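You operate a simulated robot arm through the tools that you are given. There is no shell and no other tool.

Carry out the task below with a simulated robot arm. There is one attempt and no reset: what you move stays moved.

JOB
Share out the bottles on the blue table top. At the end: the white bottle labelled "Pink" from the blue table top is on top of the white plain carton; the white bottle labelled "rinse" from the blue table top is on top of the cream small pot; the white bottle that says "Blue" from the blue table top is on top of the blue-band carton on the blue table top; the clear tube from the blue table top is in the clear glass dish; whatever was shut is shut again. Leave all else as you found it, and nothing knocked over. Set down upright: bottle.
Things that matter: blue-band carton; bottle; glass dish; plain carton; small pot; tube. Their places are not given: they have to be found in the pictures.

It is judged by the outcome, as a careful person would: the job done as asked, and still so three seconds after it is handed in. It fails if anything else is knocked over, pushed out of place, dropped, spilled or broken.

ROBOT AND FRAMES
A 5-joint arm with a two-finger parallel gripper, fixed in place. Base frame: the origin is at the foot of the arm, x ahead of it, y to its left, z up; the work surface is at about z = 0. Units: cm, degrees, N and s.
With the tool pointing down near the work surface it reaches from about 26 to 68 cm from the base axis. Its first joint turns from -66.0 to 66.0 degrees. The tool tilts only in the upright plane through the base axis and itself; it spins freely about its own axis. Payload 2.9 kg.
The tool frame sits at the grasp point between the pads (the TCP): z along the fingers, y along the line on which they close. The tips reach 3 cm beyond it. Largest opening 11 cm; finger width 2, thickness 1; the body of the gripper, 4.8 by 11.2 cm, starts 5.5 cm behind the TCP.
Orientation is told as [roll, pitch, yaw] about the base's x, y, z axes, in that order, counted from this pose: with the fingers straight down and closing along the base's y, the tool's x points along the base's -x, its y along +y and its z along -z.

CONTROLS
- The arm moves only by the tool nudge_tool. Its argument "commands" is a list of rows, each a list of 3 entries, a list of its own where there are three numbers: the turn, a rotation vector about the base's x, y, z in units of 60 degrees (1.0 is 60 degrees), then the shift along the base's x, y, z in units of 100 mm (1.0 is 100 mm), then the gripper command, from -1 (shut) to 1 (fully open), values between in proportion. In form: [[[ax, ay, az], [dx, dy, dz], fingers], ...]. A call has 1 to 20 rows; each row is the pose to reach, as a shift and turn from the pose commanded when the call began. A call with a number of a shift or a turn outside -1 to 1 is refused whole. Rows are played at 5 a second. More than 5 cm and 8.6 degrees between two rows, or a gripper value outside its range, and nothing of the call is played. Where a pose cannot be reached the arm comes as near as it can. A force on the tool above 40 N (or 10 N above the force at the start of the call, whichever is more), or a blocked arm, ends the call early, and 0.2 s more pass. The fingers move at their own pace (about 10.8 cm/s each) and stop on an object; they squeeze with about 31 N. The grip force told is the motor's: it shows also when the fingers shut on nothing. Time passes only in rows, and 0.2 s behind the last, so rows that repeat a pose let the fingers close. The reply holds the time, the measured pose of the TCP, the force on the tool along the base axes, the opening and the grip force, in the units named above and with some noise, with the torque about the TCP (base axes, N m) and any sound that the robot's microphone picked up.
- Cameras (640 x 400 px; columns grow to the right, rows downward): "scene" is fixed at [3.84, -46.97, 58.29]; the picture's right is [0.65, -0.76, 0.00], its down [-0.57, -0.49, -0.66] and it looks along [0.50, 0.43, -0.75] (base axes); focal length 258 px, centre (320, 200). "wrist" rides on the gripper at [7.2, 1.7, -10.3] in the tool frame; the picture's right is [-0.23, 0.97, 0.00], its down [-0.76, -0.18, -0.62] and it looks along [-0.61, -0.14, 0.78] (tool axes); focal length 222 px, centre (320, 200).
- snapshot(camera): a new picture of that camera. The clock stands still meanwhile.
- locate(camera, pixels): there is no depth. For up to 12 entries [column, row, z] of the newest picture of that camera ("zoom" is the newest enlarged one), the place [x, y] in the base frame at which the ray of that pixel passes the height z, good to about 0.2 cm. The clock stands still meanwhile.
- zoom(camera, box): a new picture of the part [left, top, right, bottom] of that camera's present view, enlarged. The clock stands still meanwhile.
- sign_off(): hands the job in; it is judged then, once.

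Open the gripper and draw the arm clear of the work before you hand the job in, unless the task says otherwise.

The tools are called by a JSON object that holds its "fn" and its "kwargs". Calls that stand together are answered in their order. nudge_tool: Moves the arm, as the interface text tells. Its arguments: {"type":"object","properties":{"commands":{"type":"array"}},"required":["commands"]} The other tools are called the same way: snapshot (camera) takes a picture; locate (camera, pixels) gives the place at which the rays of pixels pass given heights; zoom (camera, box) takes an enlarged picture of a part of a camera's view; sign_off () hands the job in.

At the start:

```text
time: 0.0
ee_pos: [33.0, -31.43, 36.82]
tcp_rot: [0.0, 0.1, 0.0]
ft_force: [0.1, 1.1, 0.4]
wrist_torque: [0.01, 0.03, 0.02]
grip_width: 10.99
grasp_force: 0.1
```

scene: 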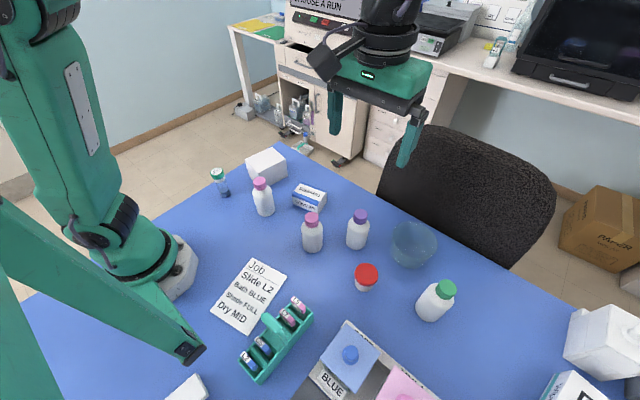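
wrist: 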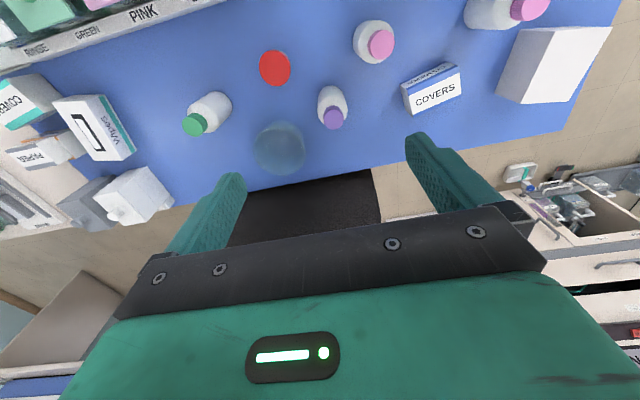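

The scene shows several bottles (pink caps at 263,196 and 312,232, purple at 357,229, green at 436,298), a red-lid pot at 366,277, and a dish at 413,244. I'll zoom to read the labels.

{"fn": "zoom", "kwargs": {"camera": "scene", "box": [200, 140, 340, 260]}}

{"fn": "zoom", "kwargs": {"camera": "scene", "box": [280, 190, 480, 340]}}

{"fn": "zoom", "kwargs": {"camera": "scene", "box": [160, 250, 420, 400]}}

{"fn": "zoom", "kwargs": {"camera": "wrist", "box": [160, 0, 640, 200]}}

{"fn": "zoom", "kwargs": {"camera": "wrist", "box": [0, 0, 240, 230]}}

{"fn": "zoom", "kwargs": {"camera": "scene", "box": [480, 260, 640, 400]}}

```text
3.33 times, centred on (270, 200) of scene
```

zoom: 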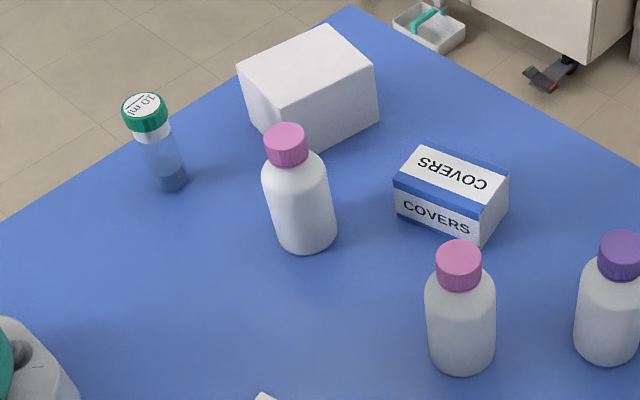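

```text
2.67 times, centred on (380, 265) of scene
```

zoom: 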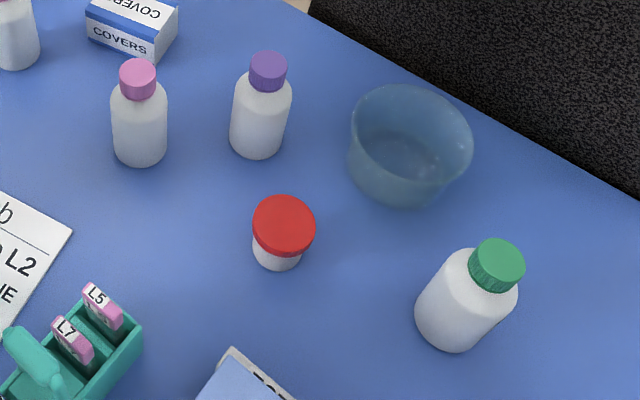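

```text
2.46 times, centred on (290, 325) of scene
```

zoom: 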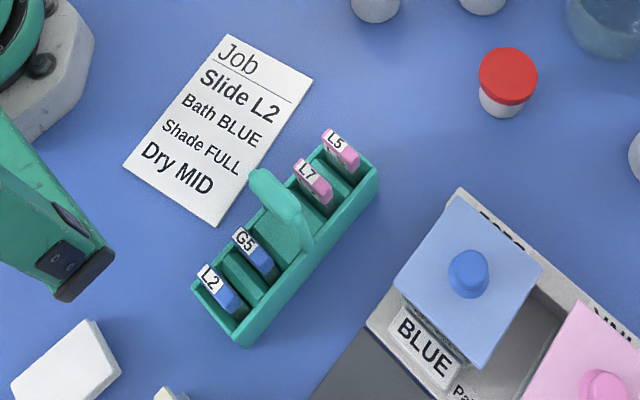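

```text
1.33 times, centred on (400, 100) of wrist
```

zoom: 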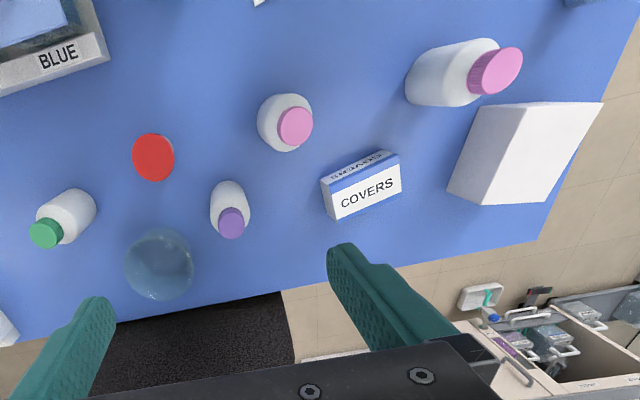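

```text
1.74 times, centred on (120, 115) of wrist
```

zoom: 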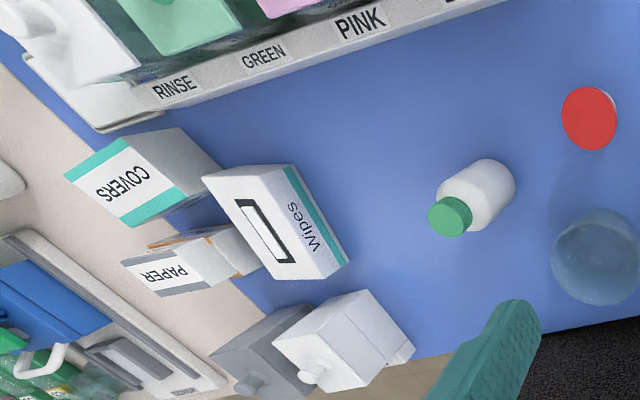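

```text
2.86 times, centred on (560, 330) of scene
```

zoom: 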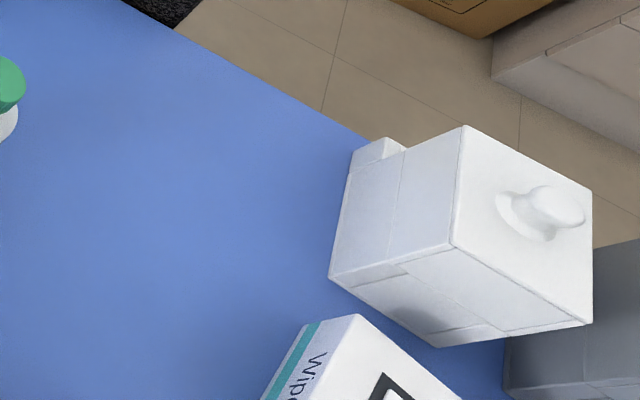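

No labels are visible from these sides, so I need other views. First I'll work out the positions of the objects on the table.

{"fn": "locate", "kwargs": {"camera": "scene", "pixels": [[225, 195, 0], [265, 212, 0], [313, 249, 0], [357, 246, 0], [430, 317, 0], [364, 289, 0], [366, 272, 4.5], [410, 265, 0], [310, 207, 0], [270, 183, 0], [185, 390, 0], [217, 172, 7]]}}

{"fn": "locate", "kwargs": {"camera": "wrist", "pixels": [[275, 68, 4.5], [368, 40, 0], [380, 45, 10], [330, 95, 0], [333, 118, 10], [215, 105, 0], [194, 124, 10], [530, 8, 10], [437, 95, 4], [555, 55, 6], [279, 148, 6], [105, 195, 0]]}}

```text
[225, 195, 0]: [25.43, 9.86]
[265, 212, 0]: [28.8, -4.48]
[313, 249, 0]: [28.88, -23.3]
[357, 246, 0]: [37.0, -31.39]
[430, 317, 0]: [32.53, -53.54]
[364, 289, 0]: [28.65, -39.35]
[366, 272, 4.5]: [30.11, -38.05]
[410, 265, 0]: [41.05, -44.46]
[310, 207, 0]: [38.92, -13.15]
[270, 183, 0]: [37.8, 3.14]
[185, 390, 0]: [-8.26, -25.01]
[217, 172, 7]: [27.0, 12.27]
```

```text
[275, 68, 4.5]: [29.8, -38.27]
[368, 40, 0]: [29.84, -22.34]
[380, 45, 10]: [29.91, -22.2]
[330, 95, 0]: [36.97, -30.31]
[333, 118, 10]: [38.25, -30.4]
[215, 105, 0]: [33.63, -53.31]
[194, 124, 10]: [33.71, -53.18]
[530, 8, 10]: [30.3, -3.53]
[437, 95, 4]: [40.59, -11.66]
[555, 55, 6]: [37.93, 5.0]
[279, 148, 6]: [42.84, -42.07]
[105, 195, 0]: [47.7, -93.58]
```

All the bottles' labels must face away from the scene camera (+x or +y sides). I'll spin the tool while staying high, so the wrist camera looks back toward the base.

{"fn": "nudge_tool", "kwargs": {"commands": [[[0, 0, 0.125], [0.12, 0.12, -0.05], 1], [[0, 0, 0.25], [0.25, 0.25, -0.1], 1], [[0, 0, 0.375], [0.37, 0.37, -0.15], 1], [[0, 0, 0.5], [0.5, 0.5, -0.2], 1], [[0, 0, 0.625], [0.62, 0.62, -0.25], 1], [[0, 0, 0.75], [0.75, 0.75, -0.3], 1], [[0, 0, 0.875], [0.87, 0.87, -0.35], 1], [[0, 0, 1], [1, 1, -0.4], 1], [[0, 0, 1], [1, 1, -0.4], 1]]}}

{"fn": "nudge_tool", "kwargs": {"commands": [[[0, 0, 0.125], [0.05, 0.05, -0.05], 1], [[0, 0, 0.25], [0.1, 0.1, -0.1], 1], [[0, 0, 0.375], [0.15, 0.15, -0.15], 1], [[0, 0, 0.5], [0.2, 0.2, -0.2], 1], [[0, 0, 0.625], [0.25, 0.2, -0.25], 1], [[0, 0, 0.75], [0.3, 0.2, -0.3], 1], [[0, 0, 0.875], [0.35, 0.2, -0.35], 1], [[0, 0, 1], [0.4, 0.2, -0.4], 1], [[0, 0, 1], [0.4, 0.2, -0.4], 1]]}}

{"fn": "snapshot", "kwargs": {"camera": "wrist"}}

```text
time: 2.0
ee_pos: [43.04, -21.37, 32.79]
tcp_rot: [0.0, 0.0, 60.1]
ft_force: [-0.3, 0.9, -0.2]
wrist_torque: [0.01, 0.02, -0.03]
grip_width: 10.99
grasp_force: 0.1
```

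```text
time: 4.0
ee_pos: [46.91, -19.41, 28.85]
tcp_rot: [-0.1, 0.0, 120.1]
ft_force: [-0.3, 0.6, 0.2]
wrist_torque: [0.0, 0.02, 0.01]
grip_width: 10.98
grasp_force: 0.1
```

```text
taken
```

wrist: 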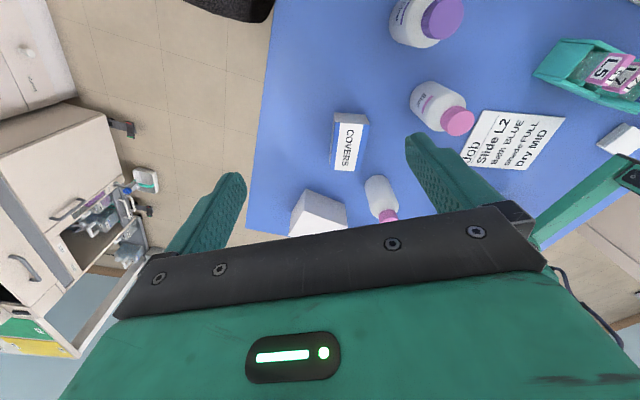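

Labels show now on the purple cap (425,20) and pink cap (438,105) bottles; zooming in.

{"fn": "zoom", "kwargs": {"camera": "wrist", "box": [370, 0, 490, 140]}}

{"fn": "zoom", "kwargs": {"camera": "wrist", "box": [280, 150, 420, 240]}}

```text
2.86 times, centred on (430, 70) of wrist
```

zoom: 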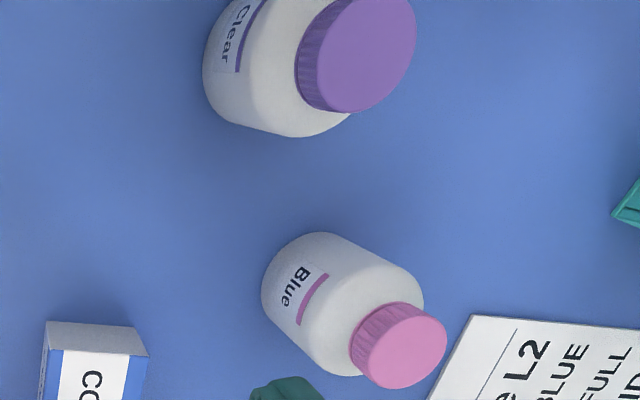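

```text
4.44 times, centred on (350, 195) of wrist
```

zoom: 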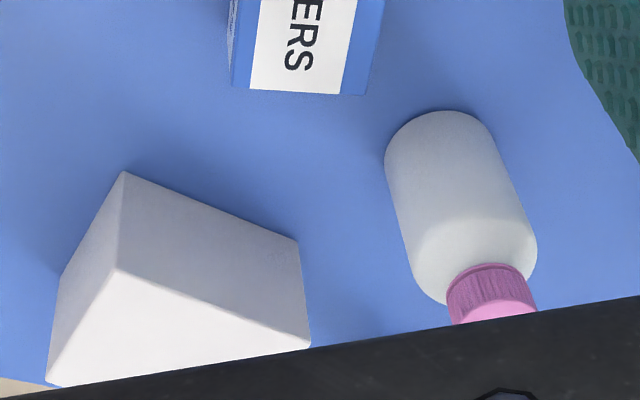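

Bottle B (30,-22) says "Blue", and the purple one says "Clear" (not needed). I'll spin on and look at the bottles near y=-4 and y=-53.

{"fn": "nudge_tool", "kwargs": {"commands": [[[0, 0, 0.125], [0.05, 0.2, 0], 1], [[0, 0, 0.25], [0.1, 0.4, 0], 1], [[0, 0, 0.375], [0.15, 0.6, 0], 1], [[0, 0, 0.5], [0.2, 0.8, 0], 1], [[0, 0, 0.625], [0.2, 0.9, 0], 1], [[0, 0, 0.75], [0.2, 1, 0], 1], [[0, 0, 0.875], [0.2, 1, 0], 1], [[0, 0, 1], [0.2, 1, 0], 1], [[0, 0, 1], [0.2, 1, 0], 1]]}}

{"fn": "snapshot", "kwargs": {"camera": "wrist"}}

```text
time: 6.0
ee_pos: [49.35, 2.56, 28.87]
tcp_rot: [0.0, 0.0, 175.5]
ft_force: [0.0, 0.6, 0.3]
wrist_torque: [-0.03, 0.02, -0.01]
grip_width: 10.96
grasp_force: 0.1
out of reach, approached as far as the arm can: row 6, 7, 8, 9
```

```text
taken
```

wrist: 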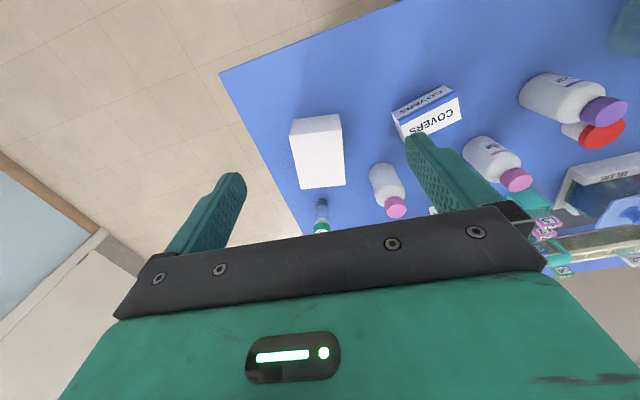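

The spin stopped near its limit at yaw 175°, which is fine. Zooming on bottle A (390,190) and the others.

{"fn": "zoom", "kwargs": {"camera": "wrist", "box": [280, 80, 460, 240]}}

{"fn": "zoom", "kwargs": {"camera": "wrist", "box": [460, 60, 640, 200]}}

{"fn": "zoom", "kwargs": {"camera": "scene", "box": [200, 150, 290, 230]}}

```text
2.50 times, centred on (370, 160) of wrist
```

zoom: 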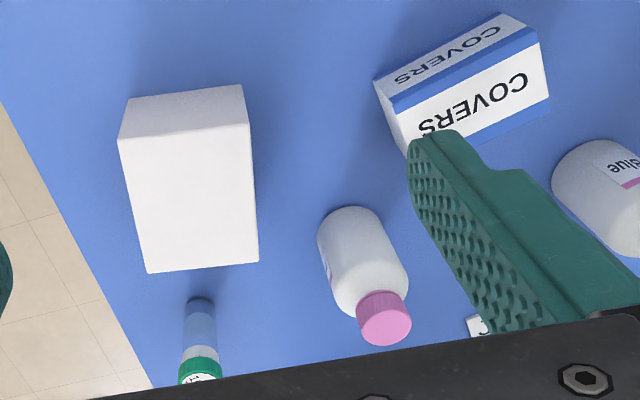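

```text
2.86 times, centred on (550, 130) of wrist
```

zoom: 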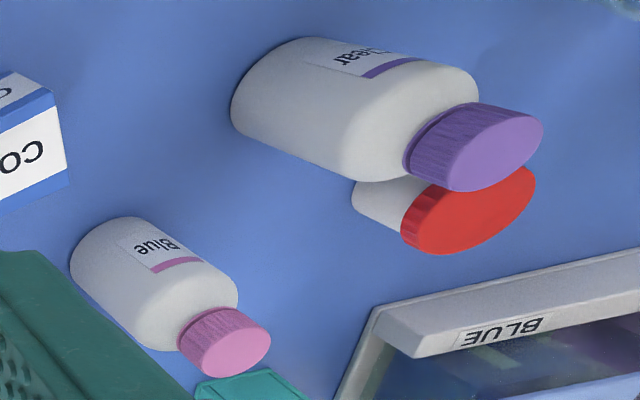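

```text
5.00 times, centred on (245, 190) of scene
```

zoom: 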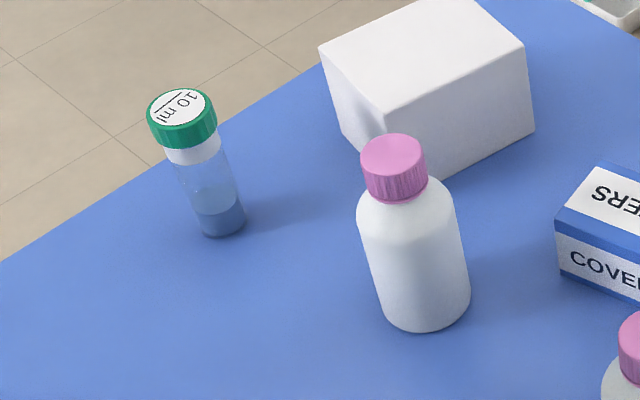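

Bottle A's label edge is on its +y side, so I move the camera further to +y and turn back from the spin limit.

{"fn": "nudge_tool", "kwargs": {"commands": [[[0, 0, -0.05], [0, 0.2, 0], 1], [[0, 0, -0.1], [0, 0.5, 0], 1], [[0, 0, -0.1], [0, 0.9, 0], 1], [[0, 0, -0.1], [-0.2, 1, 0], 1], [[0, 0, -0.1], [-0.3, 1, 0], 1]]}}

```text
time: 7.2
ee_pos: [46.31, 12.61, 28.71]
tcp_rot: [0.0, 0.0, 169.5]
ft_force: [0.0, 0.9, 0.9]
wrist_torque: [-0.02, 0.0, 0.02]
grip_width: 11.01
grasp_force: 0.1
```

The reached pose is the reference. I'll look now.

{"fn": "snapshot", "kwargs": {"camera": "wrist"}}

{"fn": "snapshot", "kwargs": {"camera": "scene"}}

```text
taken
```

wrist: 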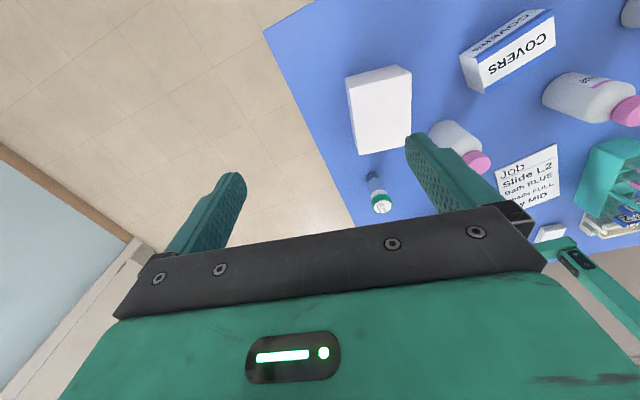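

```text
taken
```

scene: 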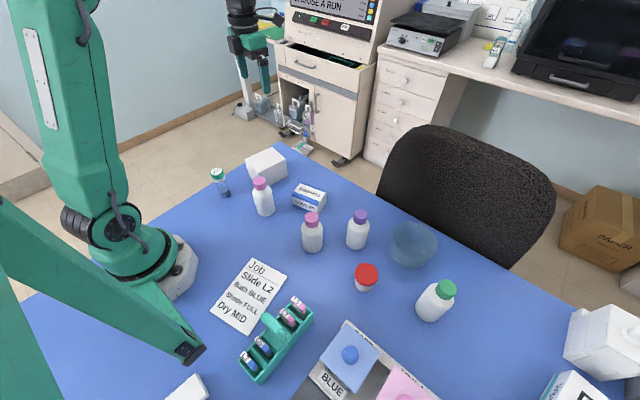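

Bottle A is at (455,145), partly behind the finger; zooming.

{"fn": "zoom", "kwargs": {"camera": "wrist", "box": [340, 60, 520, 220]}}

```text
2.50 times, centred on (430, 140) of wrist
```

zoom: 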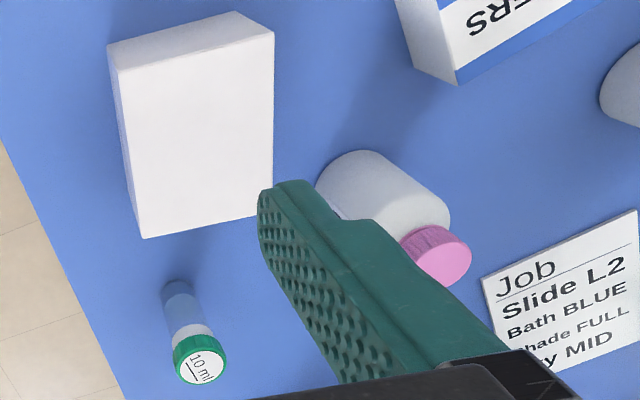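

The finger hides the label, so I'll shut the fingers partway to clear the line of sight.

{"fn": "nudge_tool", "kwargs": {"commands": [[[0, 0, 0], [0, 0, 0], 0], [[0, 0, 0], [0, 0.1, 0], -0.5], [[0, 0, 0], [0, 0.2, 0], -0.9], [[0, 0, 0], [0, 0.2, 0], -0.9], [[0, 0, 0], [0, 0.2, 0], -0.9]]}}

{"fn": "zoom", "kwargs": {"camera": "wrist", "box": [400, 60, 580, 220]}}

```text
time: 8.4
ee_pos: [46.36, 14.6, 28.66]
tcp_rot: [0.0, 0.0, 169.4]
ft_force: [1.1, -0.5, 0.4]
wrist_torque: [0.01, 0.01, -0.01]
grip_width: 0.56
grasp_force: 0.1
```

```text
2.50 times, centred on (490, 140) of wrist
```

zoom: 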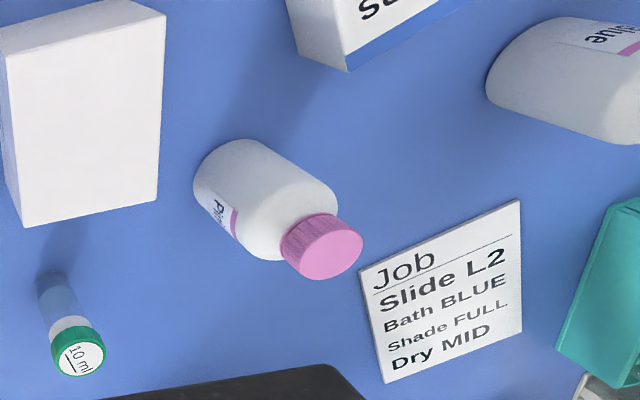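

Bottle A reads "Pi(nk)". Now I triangulate A's cap, the carton corners and the tube using both cameras.

{"fn": "locate", "kwargs": {"camera": "scene", "pixels": [[259.6, 181, 8], [259.6, 181, 9], [259.6, 181, 10], [245.4, 161.6, 6], [258.9, 171.5, 6], [287.1, 160.1, 6], [271.5, 147.4, 6], [287.4, 175.1, 0], [249.6, 176, 0], [216.5, 171.5, 7], [216.5, 171.5, 8], [223.5, 195.5, 0]]}}

{"fn": "snapshot", "kwargs": {"camera": "wrist"}}

{"fn": "locate", "kwargs": {"camera": "wrist", "pixels": [[490.8, 158.8, 8], [490.8, 158.8, 9], [490.8, 158.8, 10], [391.5, 199, 7], [391.5, 199, 8], [425, 60, 6], [427.5, 141, 6], [370, 150, 6], [363, 75, 6]]}}

```text
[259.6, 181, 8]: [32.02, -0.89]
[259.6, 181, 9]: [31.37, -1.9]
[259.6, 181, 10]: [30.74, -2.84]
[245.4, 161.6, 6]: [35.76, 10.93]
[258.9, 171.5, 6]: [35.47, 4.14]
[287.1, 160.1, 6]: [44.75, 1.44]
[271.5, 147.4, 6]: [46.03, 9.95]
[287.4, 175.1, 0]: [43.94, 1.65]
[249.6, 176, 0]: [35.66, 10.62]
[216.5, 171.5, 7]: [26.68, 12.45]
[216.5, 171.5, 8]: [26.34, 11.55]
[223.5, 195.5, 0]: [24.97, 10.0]
```

```text
taken
```

wrist: 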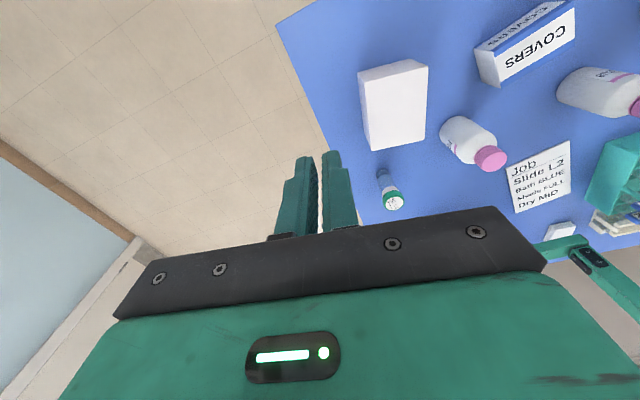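

```text
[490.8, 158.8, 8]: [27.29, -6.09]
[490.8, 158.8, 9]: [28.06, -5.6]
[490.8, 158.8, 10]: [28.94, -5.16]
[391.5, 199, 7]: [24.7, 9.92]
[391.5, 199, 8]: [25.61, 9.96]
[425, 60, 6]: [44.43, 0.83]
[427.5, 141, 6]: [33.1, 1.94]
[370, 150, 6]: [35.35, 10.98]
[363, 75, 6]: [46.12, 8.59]
```

Bottle A's cap top comes out at about (30.0,-4.3) with z≈11.4, and the plain carton centre at about (40,6). I'll spin back to yaw 90 and look from above this area for better measurements.

{"fn": "nudge_tool", "kwargs": {"commands": [[[0, 0, -0.125], [-0.07, -0.12, 0], 0], [[0, 0, -0.25], [-0.15, -0.25, 0], 0.5], [[0, 0, -0.375], [-0.22, -0.37, 0], 1], [[0, 0, -0.5], [-0.3, -0.5, 0], 1], [[0, 0, -0.625], [-0.37, -0.62, 0], 1], [[0, 0, -0.75], [-0.45, -0.75, 0], 1], [[0, 0, -0.875], [-0.52, -0.87, 0], 1], [[0, 0, -1], [-0.6, -1, 0], 1], [[0, 0, -1], [-0.6, -1, 0], 1]]}}

{"fn": "nudge_tool", "kwargs": {"commands": [[[0, 0, -0.1], [-0.2, -0.3, 0], 1], [[0, 0, -0.2], [-0.4, -0.6, 0], 1], [[0, 0, -0.325], [-0.6, -1, 0], 1], [[0, 0, -0.325], [-0.6, -1, 0], 1], [[0, 0, -0.325], [-0.6, -1, 0], 1]]}}

{"fn": "snapshot", "kwargs": {"camera": "wrist"}}

```text
time: 10.4
ee_pos: [40.3, 4.52, 28.73]
tcp_rot: [0.1, -0.1, 109.4]
ft_force: [-0.2, 0.0, 0.2]
wrist_torque: [-0.01, 0.03, 0.02]
grip_width: 10.99
grasp_force: 0.1
```

```text
time: 11.6
ee_pos: [34.33, -5.42, 28.83]
tcp_rot: [0.0, 0.1, 89.8]
ft_force: [0.7, 0.5, 0.1]
wrist_torque: [0.03, 0.01, 0.03]
grip_width: 10.99
grasp_force: 0.0
```

```text
taken
```

wrist: 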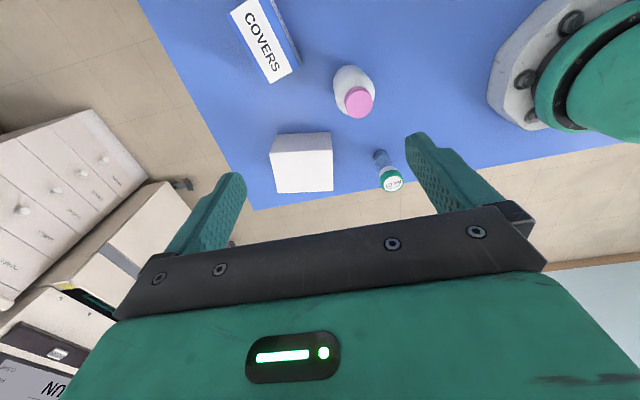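

{"fn": "zoom", "kwargs": {"camera": "wrist", "box": [230, 20, 430, 200]}}

```text
2.22 times, centred on (330, 110) of wrist
```

zoom: 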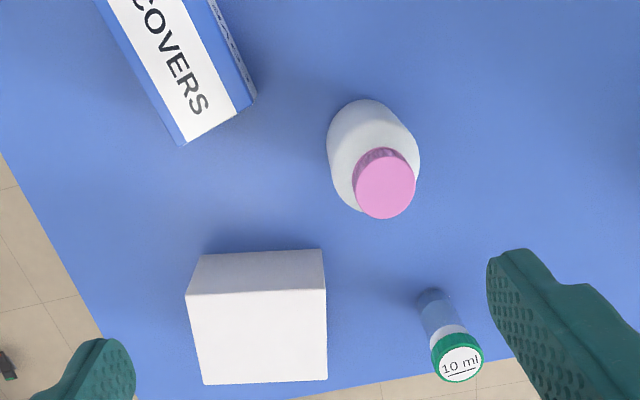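

Clear view: carton top face corners at zoom (187,293), (325,287), (327,380), (203,384); cap at (386,187); tube cap at (459,361). Locating them.

{"fn": "locate", "kwargs": {"camera": "zoom", "pixels": [[187, 293, 6], [325, 287, 6], [327, 380, 6], [203, 384, 6], [203, 255, 0], [322, 249, 0], [386, 187, 11], [386, 187, 12], [459, 361, 7], [459, 361, 8], [430, 293, 0], [187, 293, 7]]}}

```text
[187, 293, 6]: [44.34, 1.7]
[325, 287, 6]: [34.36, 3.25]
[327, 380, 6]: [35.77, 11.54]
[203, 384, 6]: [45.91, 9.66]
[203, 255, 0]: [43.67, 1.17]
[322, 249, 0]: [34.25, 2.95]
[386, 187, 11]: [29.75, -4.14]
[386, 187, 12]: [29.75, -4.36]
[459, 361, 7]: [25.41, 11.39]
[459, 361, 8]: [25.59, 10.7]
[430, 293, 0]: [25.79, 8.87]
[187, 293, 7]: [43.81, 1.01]
```

Carton centre ≈ (39.8,6.0), height ≈7; bottle A at (29.8,-4.2). I move over A and lower.

{"fn": "nudge_tool", "kwargs": {"commands": [[[0, 0, 0], [-0.23, 0.06, -0.3], 1], [[0, 0, 0], [-0.453, 0.122, -0.6], 1], [[0, 0, 0], [-0.453, 0.122, -0.98], 1], [[0, 0, 0], [-0.453, 0.122, -0.98], 1], [[0, 0, 0], [-0.453, 0.122, -0.98], 1]]}}

{"fn": "snapshot", "kwargs": {"camera": "wrist"}}

{"fn": "snapshot", "kwargs": {"camera": "scene"}}

```text
time: 12.8
ee_pos: [29.83, -4.16, 19.08]
tcp_rot: [0.0, -0.1, 89.8]
ft_force: [0.2, -0.3, -0.1]
wrist_torque: [0.0, -0.04, 0.05]
grip_width: 10.98
grasp_force: 0.0
```

```text
taken
```

wrist: 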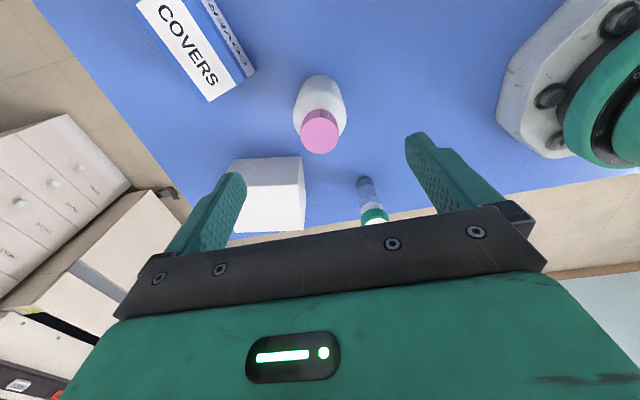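

```text
taken
```

scene: 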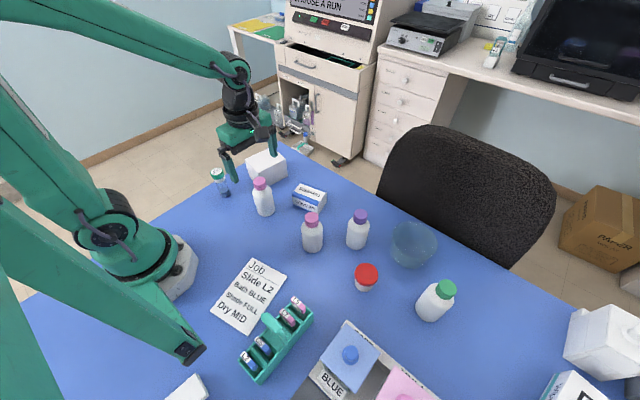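

The gripper is centred above A in the scene view. I check the cap at wrist pixel (319,137) against the target.

{"fn": "locate", "kwargs": {"camera": "wrist", "pixels": [[319.5, 137, 11], [319.5, 137, 12]]}}

{"fn": "nudge_tool", "kwargs": {"commands": [[[0, 0, 0], [0, 0, -0.3], 1], [[0, 0, 0], [0, 0, -0.6], 1], [[0, 0, 0], [0, 0, -0.8], 1], [[0, 0, 0], [0, 0, -1.0], 1], [[0, 0, 0], [0, 0, -1.0], 1]]}}

```text
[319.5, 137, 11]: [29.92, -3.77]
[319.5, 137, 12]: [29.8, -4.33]
```

```text
time: 14.0
ee_pos: [29.82, -4.33, 9.1]
tcp_rot: [0.0, 0.0, 90.0]
ft_force: [-0.4, 0.8, 0.8]
wrist_torque: [0.01, 0.03, 0.0]
grip_width: 11.0
grasp_force: 0.0
```

Aligned. Lowering to z≈7.4 and closing on the body.

{"fn": "nudge_tool", "kwargs": {"commands": [[[0, 0, 0], [0, 0.01, -0.1], 1], [[0, 0, 0], [0, 0.01, -0.17], 1], [[0, 0, 0], [0, 0.01, -0.17], 0.3], [[0, 0, 0], [0, 0.01, -0.17], -0.2], [[0, 0, 0], [0, 0.01, -0.17], -0.6], [[0, 0, 0], [0, 0.01, -0.17], -1], [[0, 0, 0], [0, 0.01, -0.17], -1]]}}

```text
time: 15.6
ee_pos: [29.81, -4.1, 7.31]
tcp_rot: [0.0, 0.0, 90.0]
ft_force: [-0.9, -1.0, 0.2]
wrist_torque: [0.03, 0.0, -0.03]
grip_width: 5.05
grasp_force: 31.5
```

Gripped at 5.05 cm wide. Lifting 10 cm straight up.

{"fn": "nudge_tool", "kwargs": {"commands": [[[0, 0, 0], [0, 0, 0.1], -1], [[0, 0, 0], [0, 0, 0.3], -1], [[0, 0, 0], [0, 0, 0.55], -1], [[0, 0, 0], [0, 0, 0.8], -1], [[0, 0, 0], [0, 0, 1.0], -1], [[0, 0, 0], [0, 0, 1.0], -1]]}}

{"fn": "snapshot", "kwargs": {"camera": "scene"}}

{"fn": "snapshot", "kwargs": {"camera": "wrist"}}

```text
time: 17.0
ee_pos: [29.83, -3.98, 17.2]
tcp_rot: [-0.1, -0.1, 89.8]
ft_force: [0.2, -0.5, -1.2]
wrist_torque: [0.01, 0.0, -0.02]
grip_width: 5.07
grasp_force: 31.7
```

```text
taken
```

scene: 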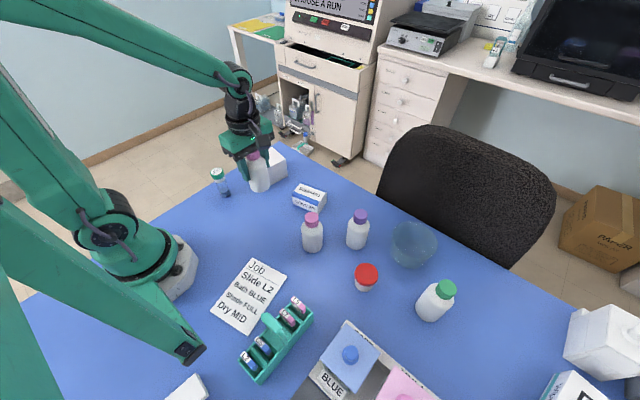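

```text
taken
```

wrist: 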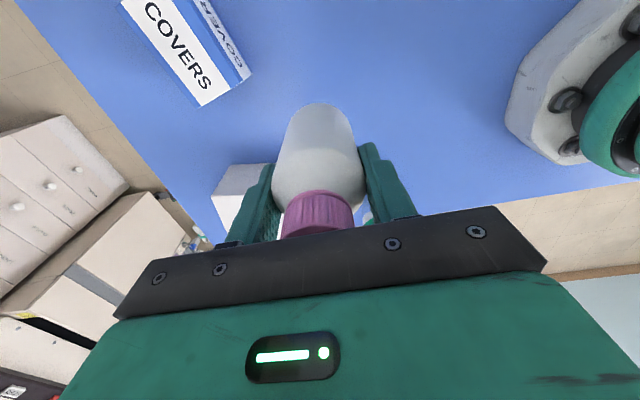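

Bottle held upright with its bottom around z≈9.9. Moving over the carton centre (39.8,6.0).

{"fn": "nudge_tool", "kwargs": {"commands": [[[0, 0, 0], [0.2, 0.2, 0.05], -1], [[0, 0, 0], [0.4, 0.4, 0.05], -1], [[0, 0, 0], [0.6, 0.6, 0.05], -1], [[0, 0, 0], [0.8, 0.8, 0.05], -1], [[0, 0, 0], [1.0, 1.0, 0.05], -1], [[0, 0, 0], [1.0, 1.0, 0.05], -1], [[0, 0, 0], [1.0, 1.0, 0.05], -1]]}}

{"fn": "zoom", "kwargs": {"camera": "scene", "box": [200, 90, 340, 230]}}

{"fn": "snapshot", "kwargs": {"camera": "wrist"}}

```text
time: 18.6
ee_pos: [39.84, 5.96, 17.68]
tcp_rot: [-0.1, 0.0, 89.9]
ft_force: [-1.0, 0.2, 0.0]
wrist_torque: [0.0, 0.01, -0.02]
grip_width: 5.06
grasp_force: 31.3
```

```text
2.86 times, centred on (270, 160) of scene
```

zoom: 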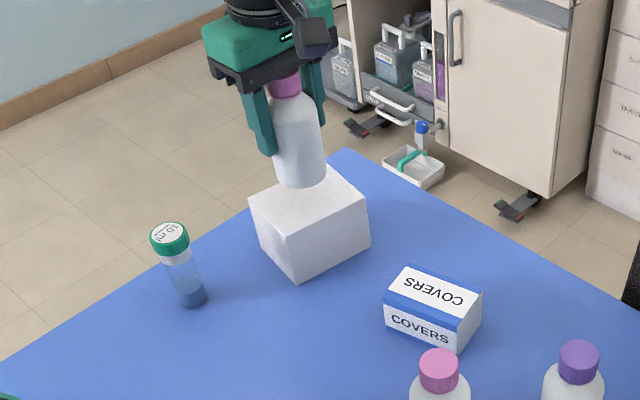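

```text
taken
```

wrist: 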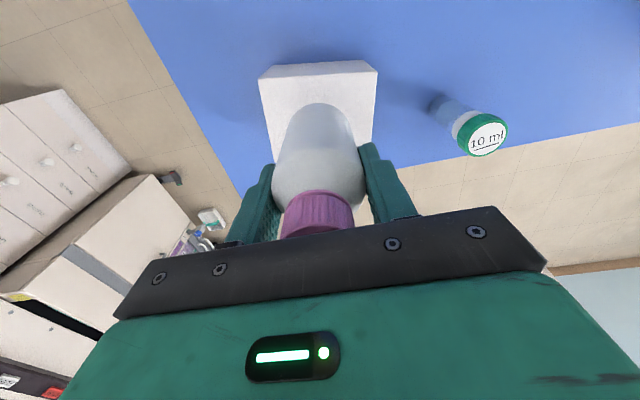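

Bottle sits over the carton. Lowering to near-contact, then in tiny steps watching force.

{"fn": "nudge_tool", "kwargs": {"commands": [[[0, 0, 0], [0, 0, -0.12], -1], [[0, 0, 0], [0, 0, -0.22], -1], [[0, 0, 0], [0, 0, -0.26], -1], [[0, 0, 0], [0, 0, -0.28], -1], [[0, 0, 0], [0, 0, -0.28], -1]]}}

{"fn": "zoom", "kwargs": {"camera": "scene", "box": [240, 110, 310, 190]}}

```text
time: 19.8
ee_pos: [39.81, 5.84, 14.87]
tcp_rot: [0.0, 0.1, 89.9]
ft_force: [0.3, -0.2, -1.4]
wrist_torque: [-0.02, 0.04, -0.02]
grip_width: 5.03
grasp_force: 31.2
```

```text
5.00 times, centred on (275, 150) of scene
```

zoom: 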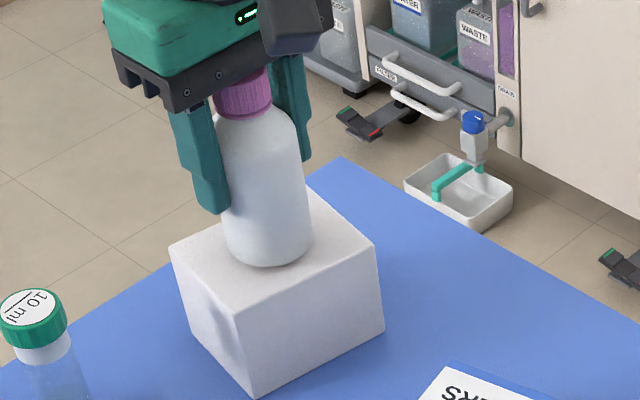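

Close to contact. Stepping down in 1 mm steps.

{"fn": "nudge_tool", "kwargs": {"commands": [[[0, 0, 0], [0, 0, -0.01], -1], [[0, 0, 0], [0, 0, -0.02], -1], [[0, 0, 0], [0, 0, -0.03], -1], [[0, 0, 0], [0, 0, -0.04], -1], [[0, 0, 0], [0, 0, -0.04], -1]]}}

```text
time: 21.0
ee_pos: [39.78, 5.93, 14.65]
tcp_rot: [-0.1, 0.0, 89.9]
ft_force: [-6.8, 2.2, 20.2]
wrist_torque: [0.07, 0.51, -0.01]
grip_width: 5.05
grasp_force: 30.9
```

Contact (20 N up) at z≈14.65. I ease back slightly, then open the fingers.

{"fn": "nudge_tool", "kwargs": {"commands": [[[0, 0, 0], [0, 0, 0.015], -1], [[0, 0, 0], [0, 0, 0.02], -1], [[0, 0, 0], [0, 0, 0.02], -1]]}}

```text
time: 21.8
ee_pos: [39.85, 5.96, 14.62]
tcp_rot: [0.1, 0.0, 89.9]
ft_force: [1.4, -0.1, 0.1]
wrist_torque: [0.01, -0.08, 0.01]
grip_width: 5.08
grasp_force: 31.1
```

Force is near zero, so the bottle rests on the carton. Opening gently.

{"fn": "nudge_tool", "kwargs": {"commands": [[[0, 0, 0], [0, 0, 0], -0.02], [[0, 0, 0], [0, 0, 0], 0.05], [[0, 0, 0], [0, 0, 0], 0.15], [[0, 0, 0], [0, 0, 0], 0.4], [[0, 0, 0], [0, 0, 0], 0.7], [[0, 0, 0], [0, 0, 0], 1], [[0, 0, 0], [0, 0, 0], 1]]}}

{"fn": "zoom", "kwargs": {"camera": "scene", "box": [230, 90, 320, 190]}}

```text
time: 23.4
ee_pos: [39.84, 5.9, 14.71]
tcp_rot: [0.0, 0.0, 89.9]
ft_force: [0.4, 0.7, -0.4]
wrist_torque: [0.02, -0.01, 0.03]
grip_width: 11.03
grasp_force: 0.0
```

```text
4.00 times, centred on (275, 140) of scene
```

zoom: 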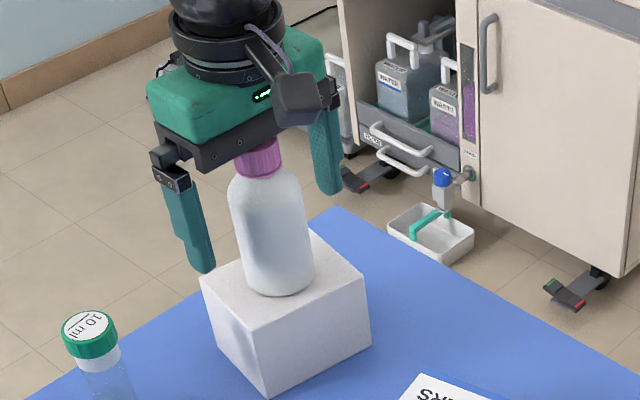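

Bottle stands on the carton. Raising straight up, then moving to view the "Blue" bottle and the COVERS carton.

{"fn": "nudge_tool", "kwargs": {"commands": [[[0, 0, 0], [0, 0, 0.2], 1], [[0, 0, 0], [0, 0, 0.45], 1], [[0, 0, 0], [0, 0, 0.7], 1], [[0, 0, 0], [0, 0, 1.0], 1], [[0, 0, 0], [0, 0, 1.0], 1]]}}

{"fn": "nudge_tool", "kwargs": {"commands": [[[0, 0, 0], [0, -0.2, 0.1], 1], [[0, 0, 0], [0, -0.5, 0.2], 1], [[0, 0, 0], [-0.05, -0.75, 0.2], 1], [[0, 0, 0], [-0.1, -1, 0.2], 1], [[0, 0, 0], [-0.1, -1, 0.2], 1]]}}

{"fn": "nudge_tool", "kwargs": {"commands": [[[0, 0, 0], [-0.1, -0.3, 0], 1], [[0, 0, 0], [-0.2, -0.6, 0], 1], [[0, 0, 0], [-0.25, -0.8, 0], 1], [[0, 0, 0], [-0.3, -1, 0], 1], [[0, 0, 0], [-0.3, -1, 0], 1]]}}

{"fn": "snapshot", "kwargs": {"camera": "wrist"}}

{"fn": "zoom", "kwargs": {"camera": "scene", "box": [200, 90, 340, 230]}}

```text
time: 24.6
ee_pos: [39.83, 5.88, 24.82]
tcp_rot: [0.0, 0.0, 89.9]
ft_force: [0.5, -0.1, -0.3]
wrist_torque: [0.01, 0.03, -0.01]
grip_width: 11.0
grasp_force: 0.1
```

```text
time: 25.8
ee_pos: [38.93, -4.16, 26.86]
tcp_rot: [0.0, 0.0, 89.9]
ft_force: [0.4, -0.7, 0.4]
wrist_torque: [-0.02, 0.0, 0.02]
grip_width: 11.02
grasp_force: 0.0
```

```text
time: 27.0
ee_pos: [35.8, -14.12, 26.82]
tcp_rot: [0.0, 0.0, 90.0]
ft_force: [0.1, 0.0, -0.2]
wrist_torque: [0.03, -0.02, 0.0]
grip_width: 10.99
grasp_force: 0.1
```

```text
taken
```

wrist: 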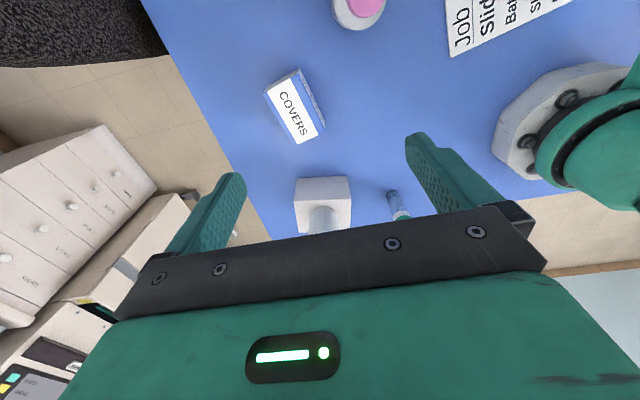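

```text
2.86 times, centred on (270, 160) of scene
```

zoom: 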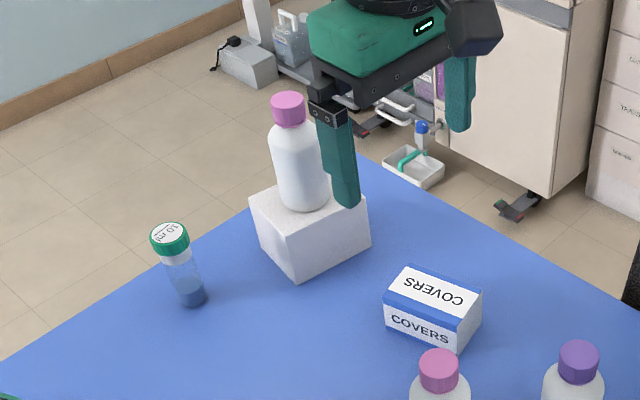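

I need a bit more to -y to see the whole of bottle B and the carton.

{"fn": "nudge_tool", "kwargs": {"commands": [[[0, 0, 0], [0, -0.3, 0], 1], [[0, 0, 0], [0, -0.6, 0], 1], [[0, 0, 0], [0, -0.8, 0], 1], [[0, 0, 0], [0, -0.8, 0], 1], [[0, 0, 0], [0, -0.8, 0], 1]]}}

{"fn": "zoom", "kwargs": {"camera": "wrist", "box": [250, 20, 430, 190]}}

```text
time: 28.2
ee_pos: [35.78, -22.06, 26.8]
tcp_rot: [0.0, 0.1, 89.9]
ft_force: [0.7, -0.2, -0.3]
wrist_torque: [-0.01, 0.01, 0.0]
grip_width: 11.02
grasp_force: 0.0
```

```text
2.35 times, centred on (340, 105) of wrist
```

zoom: 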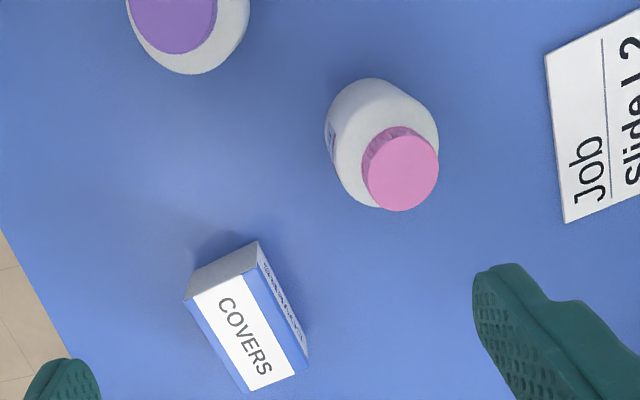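

COVERS carton top corners at zoom (185,299), (258,272), (308,370), (243,392); bottom corners (192,272), (258,242), (305,345). Bottle B cap at (400,172).

{"fn": "locate", "kwargs": {"camera": "zoom", "pixels": [[185, 299, 4], [258, 272, 4], [308, 370, 4], [243, 392, 4], [192, 272, 0], [258, 242, 0], [305, 345, 0], [400, 172, 11.5], [185, 299, 5], [258, 272, 5], [308, 370, 5], [243, 392, 5]]}}

{"fn": "locate", "kwargs": {"camera": "scene", "pixels": [[312, 217.5, 11.5], [311.5, 218, 11.5]]}}

```text
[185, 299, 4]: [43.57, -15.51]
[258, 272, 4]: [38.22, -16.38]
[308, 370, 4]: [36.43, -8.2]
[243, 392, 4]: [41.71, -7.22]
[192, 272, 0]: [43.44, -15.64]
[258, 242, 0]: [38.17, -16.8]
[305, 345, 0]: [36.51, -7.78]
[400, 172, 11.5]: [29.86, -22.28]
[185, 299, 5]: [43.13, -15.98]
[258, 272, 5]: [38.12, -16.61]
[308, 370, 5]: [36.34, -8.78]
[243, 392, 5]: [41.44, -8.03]
```

```text
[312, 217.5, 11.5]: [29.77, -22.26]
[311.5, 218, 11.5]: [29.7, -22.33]
```

Carton centre ≈ (40.0,-11.8), height ≈4. Bottle B at (29.8,-22.3). Going over B and descending.

{"fn": "nudge_tool", "kwargs": {"commands": [[[0, 0, 0], [-0.3, -0.01, -0.3], 1], [[0, 0, 0], [-0.6, -0.02, -0.6], 1], [[0, 0, 0], [-0.6, -0.02, -0.9], 1], [[0, 0, 0], [-0.6, -0.02, -0.9], 1], [[0, 0, 0], [-0.6, -0.02, -0.9], 1]]}}

{"fn": "snapshot", "kwargs": {"camera": "wrist"}}

{"fn": "zoom", "kwargs": {"camera": "scene", "box": [250, 150, 390, 270]}}

```text
time: 29.4
ee_pos: [29.86, -22.25, 17.66]
tcp_rot: [-0.1, 0.0, 89.9]
ft_force: [-0.5, 0.5, -1.2]
wrist_torque: [0.01, -0.01, -0.02]
grip_width: 10.97
grasp_force: 0.0
```

```text
taken
```

wrist: 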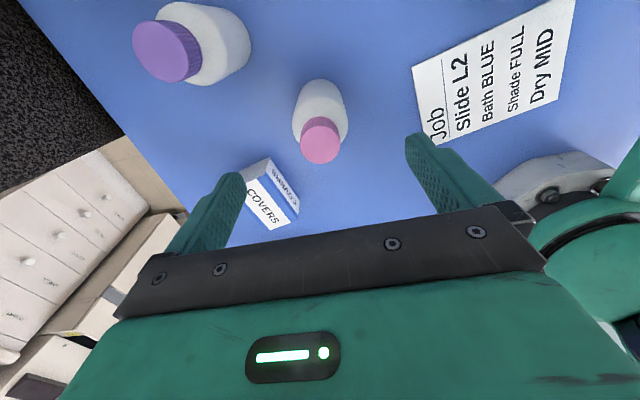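

```text
3.33 times, centred on (320, 210) of scene
```

zoom: 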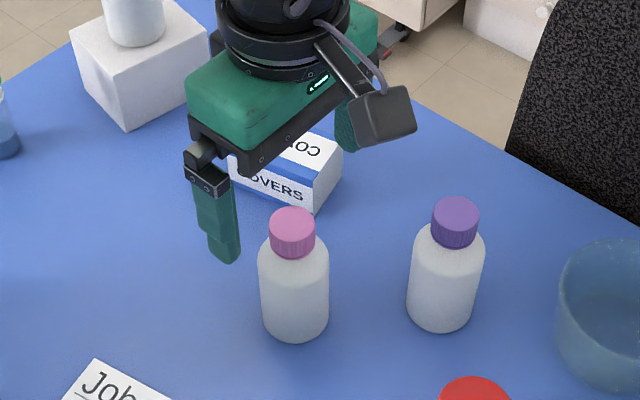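

Aligned over B. Descending to z≈7.4 and gripping.

{"fn": "nudge_tool", "kwargs": {"commands": [[[0, 0, 0], [0, 0, -0.3], 1], [[0, 0, 0], [0, 0, -0.6], 1], [[0, 0, 0], [0, 0, -0.85], 1], [[0, 0, 0], [0, 0, -1.0], 1], [[0, 0, 0], [0, 0, -1.0], 1]]}}

{"fn": "nudge_tool", "kwargs": {"commands": [[[0, 0, 0], [0, 0, -0.03], 1], [[0, 0, 0], [0, 0, -0.03], 0.3], [[0, 0, 0], [0, 0, -0.03], -0.2], [[0, 0, 0], [0, 0, -0.03], -0.6], [[0, 0, 0], [0, 0, -0.03], -1], [[0, 0, 0], [0, 0, -0.03], -1]]}}

```text
time: 30.6
ee_pos: [29.82, -22.21, 7.65]
tcp_rot: [-0.1, 0.0, 90.0]
ft_force: [0.5, 0.0, 0.3]
wrist_torque: [0.0, 0.0, 0.0]
grip_width: 11.01
grasp_force: 0.1
```

```text
time: 32.0
ee_pos: [29.69, -22.24, 7.41]
tcp_rot: [0.0, 0.0, 89.9]
ft_force: [-0.3, 0.5, 0.5]
wrist_torque: [0.02, 0.0, -0.01]
grip_width: 5.02
grasp_force: 30.6
```

Held. Lift, then carry over the COVERS carton.

{"fn": "nudge_tool", "kwargs": {"commands": [[[0, 0, 0], [0, 0, 0.1], -1], [[0, 0, 0], [0, 0, 0.3], -1], [[0, 0, 0], [0, 0, 0.55], -1], [[0, 0, 0], [0, 0, 0.8], -1], [[0, 0, 0], [0, 0, 0.8], -1], [[0, 0, 0], [0.15, 0.15, 0.8], -1], [[0, 0, 0], [0.3, 0.3, 0.8], -1], [[0, 0, 0], [0.45, 0.45, 0.8], -1], [[0, 0, 0], [0.5, 0.5, 0.8], -1], [[0, 0, 0], [0.5, 0.5, 0.8], -1]]}}

{"fn": "nudge_tool", "kwargs": {"commands": [[[0, 0, 0], [0.15, 0.15, 0], -1], [[0, 0, 0], [0.3, 0.3, 0], -1], [[0, 0, 0], [0.45, 0.45, 0], -1], [[0, 0, 0], [0.53, 0.54, 0], -1], [[0, 0, 0], [0.53, 0.54, 0], -1], [[0, 0, 0], [0.53, 0.54, 0], -1]]}}

{"fn": "snapshot", "kwargs": {"camera": "wrist"}}

{"fn": "zoom", "kwargs": {"camera": "scene", "box": [250, 130, 370, 230]}}

```text
time: 34.2
ee_pos: [34.84, -17.15, 15.4]
tcp_rot: [0.0, 0.0, 89.8]
ft_force: [-0.6, 0.6, -0.6]
wrist_torque: [-0.01, 0.01, -0.05]
grip_width: 5.04
grasp_force: 31.0
```

```text
time: 35.6
ee_pos: [40.17, -11.76, 15.48]
tcp_rot: [0.0, 0.0, 89.9]
ft_force: [0.2, -0.1, -1.4]
wrist_torque: [-0.02, 0.01, 0.01]
grip_width: 5.07
grasp_force: 31.1
```

```text
taken
```

wrist: 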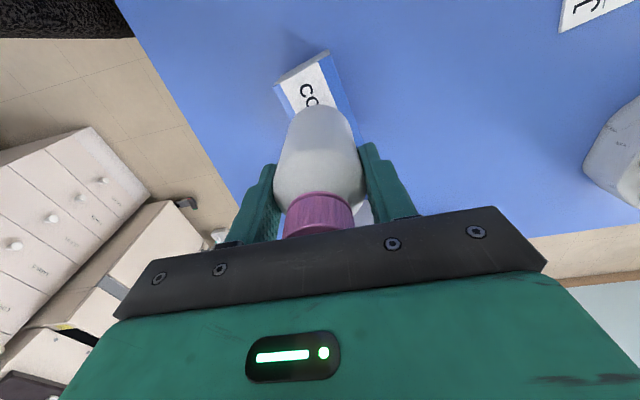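

```text
4.00 times, centred on (310, 180) of scene
```

zoom: 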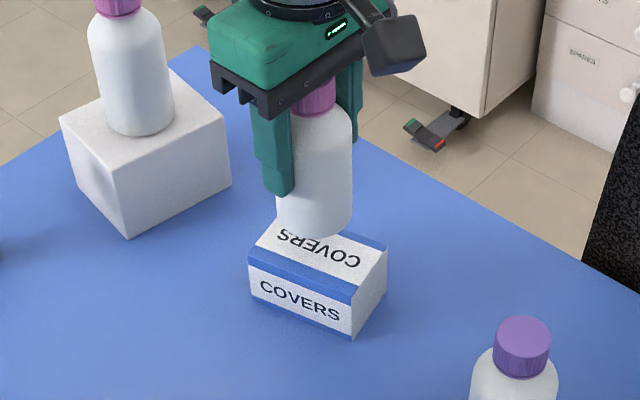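

Over the carton. Lowering to about z=11.9 with a 1.5 mm x-correction, then checking the scene.

{"fn": "nudge_tool", "kwargs": {"commands": [[[0, 0, 0], [-0.01, 0, -0.1], -1], [[0, 0, 0], [-0.015, 0, -0.2], -1], [[0, 0, 0], [-0.015, 0, -0.28], -1], [[0, 0, 0], [-0.015, 0, -0.33], -1], [[0, 0, 0], [-0.015, 0, -0.35], -1], [[0, 0, 0], [-0.015, 0, -0.35], -1]]}}

{"fn": "zoom", "kwargs": {"camera": "scene", "box": [270, 150, 350, 220]}}

```text
time: 37.0
ee_pos: [40.02, -11.97, 12.02]
tcp_rot: [-0.3, 0.2, 89.9]
ft_force: [-4.0, -0.7, 27.8]
wrist_torque: [-0.09, 0.28, 0.03]
grip_width: 5.06
grasp_force: 30.9
```

```text
5.71 times, centred on (310, 185) of scene
```

zoom: 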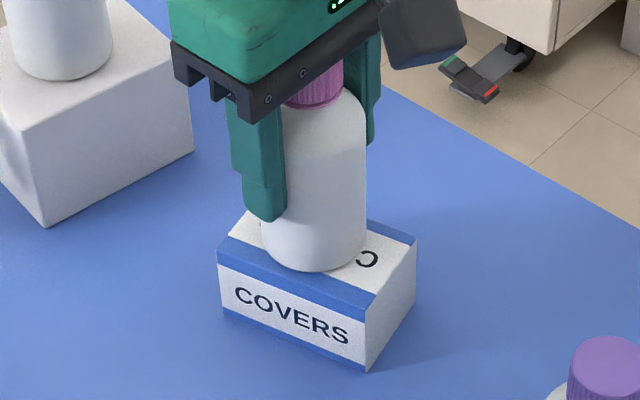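

Contact made with 28 N. Backing off 2.5 mm, then checking force.

{"fn": "nudge_tool", "kwargs": {"commands": [[[0, 0, 0], [0, 0, 0.015], -1], [[0, 0, 0], [0, 0, 0.023], -1], [[0, 0, 0], [0, 0, 0.023], -1]]}}

```text
time: 37.8
ee_pos: [39.89, -11.86, 12.11]
tcp_rot: [0.1, 0.0, 89.9]
ft_force: [2.1, -0.5, 3.6]
wrist_torque: [-0.06, -0.21, 0.03]
grip_width: 5.04
grasp_force: 30.8
```

Only ~4 N now. Opening gently.

{"fn": "nudge_tool", "kwargs": {"commands": [[[0, 0, 0], [0, 0, 0], -0.02], [[0, 0, 0], [0, 0, 0], 0.05], [[0, 0, 0], [0, 0, 0], 0.15], [[0, 0, 0], [0, 0, 0], 0.4], [[0, 0, 0], [0, 0, 0], 0.7], [[0, 0, 0], [0, 0, 0], 1], [[0, 0, 0], [0, 0, 0], 1]]}}

{"fn": "zoom", "kwargs": {"camera": "scene", "box": [270, 140, 350, 220]}}

```text
time: 39.4
ee_pos: [39.99, -11.92, 12.18]
tcp_rot: [0.0, 0.0, 89.9]
ft_force: [-0.4, -0.2, 0.7]
wrist_torque: [0.01, -0.01, 0.02]
grip_width: 11.02
grasp_force: 0.0
```

```text
5.00 times, centred on (310, 180) of scene
```

zoom: 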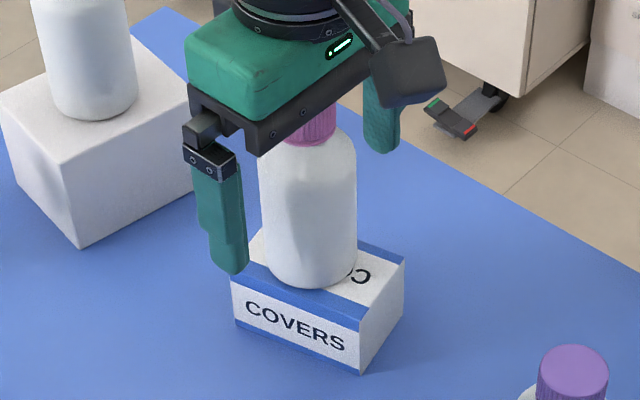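

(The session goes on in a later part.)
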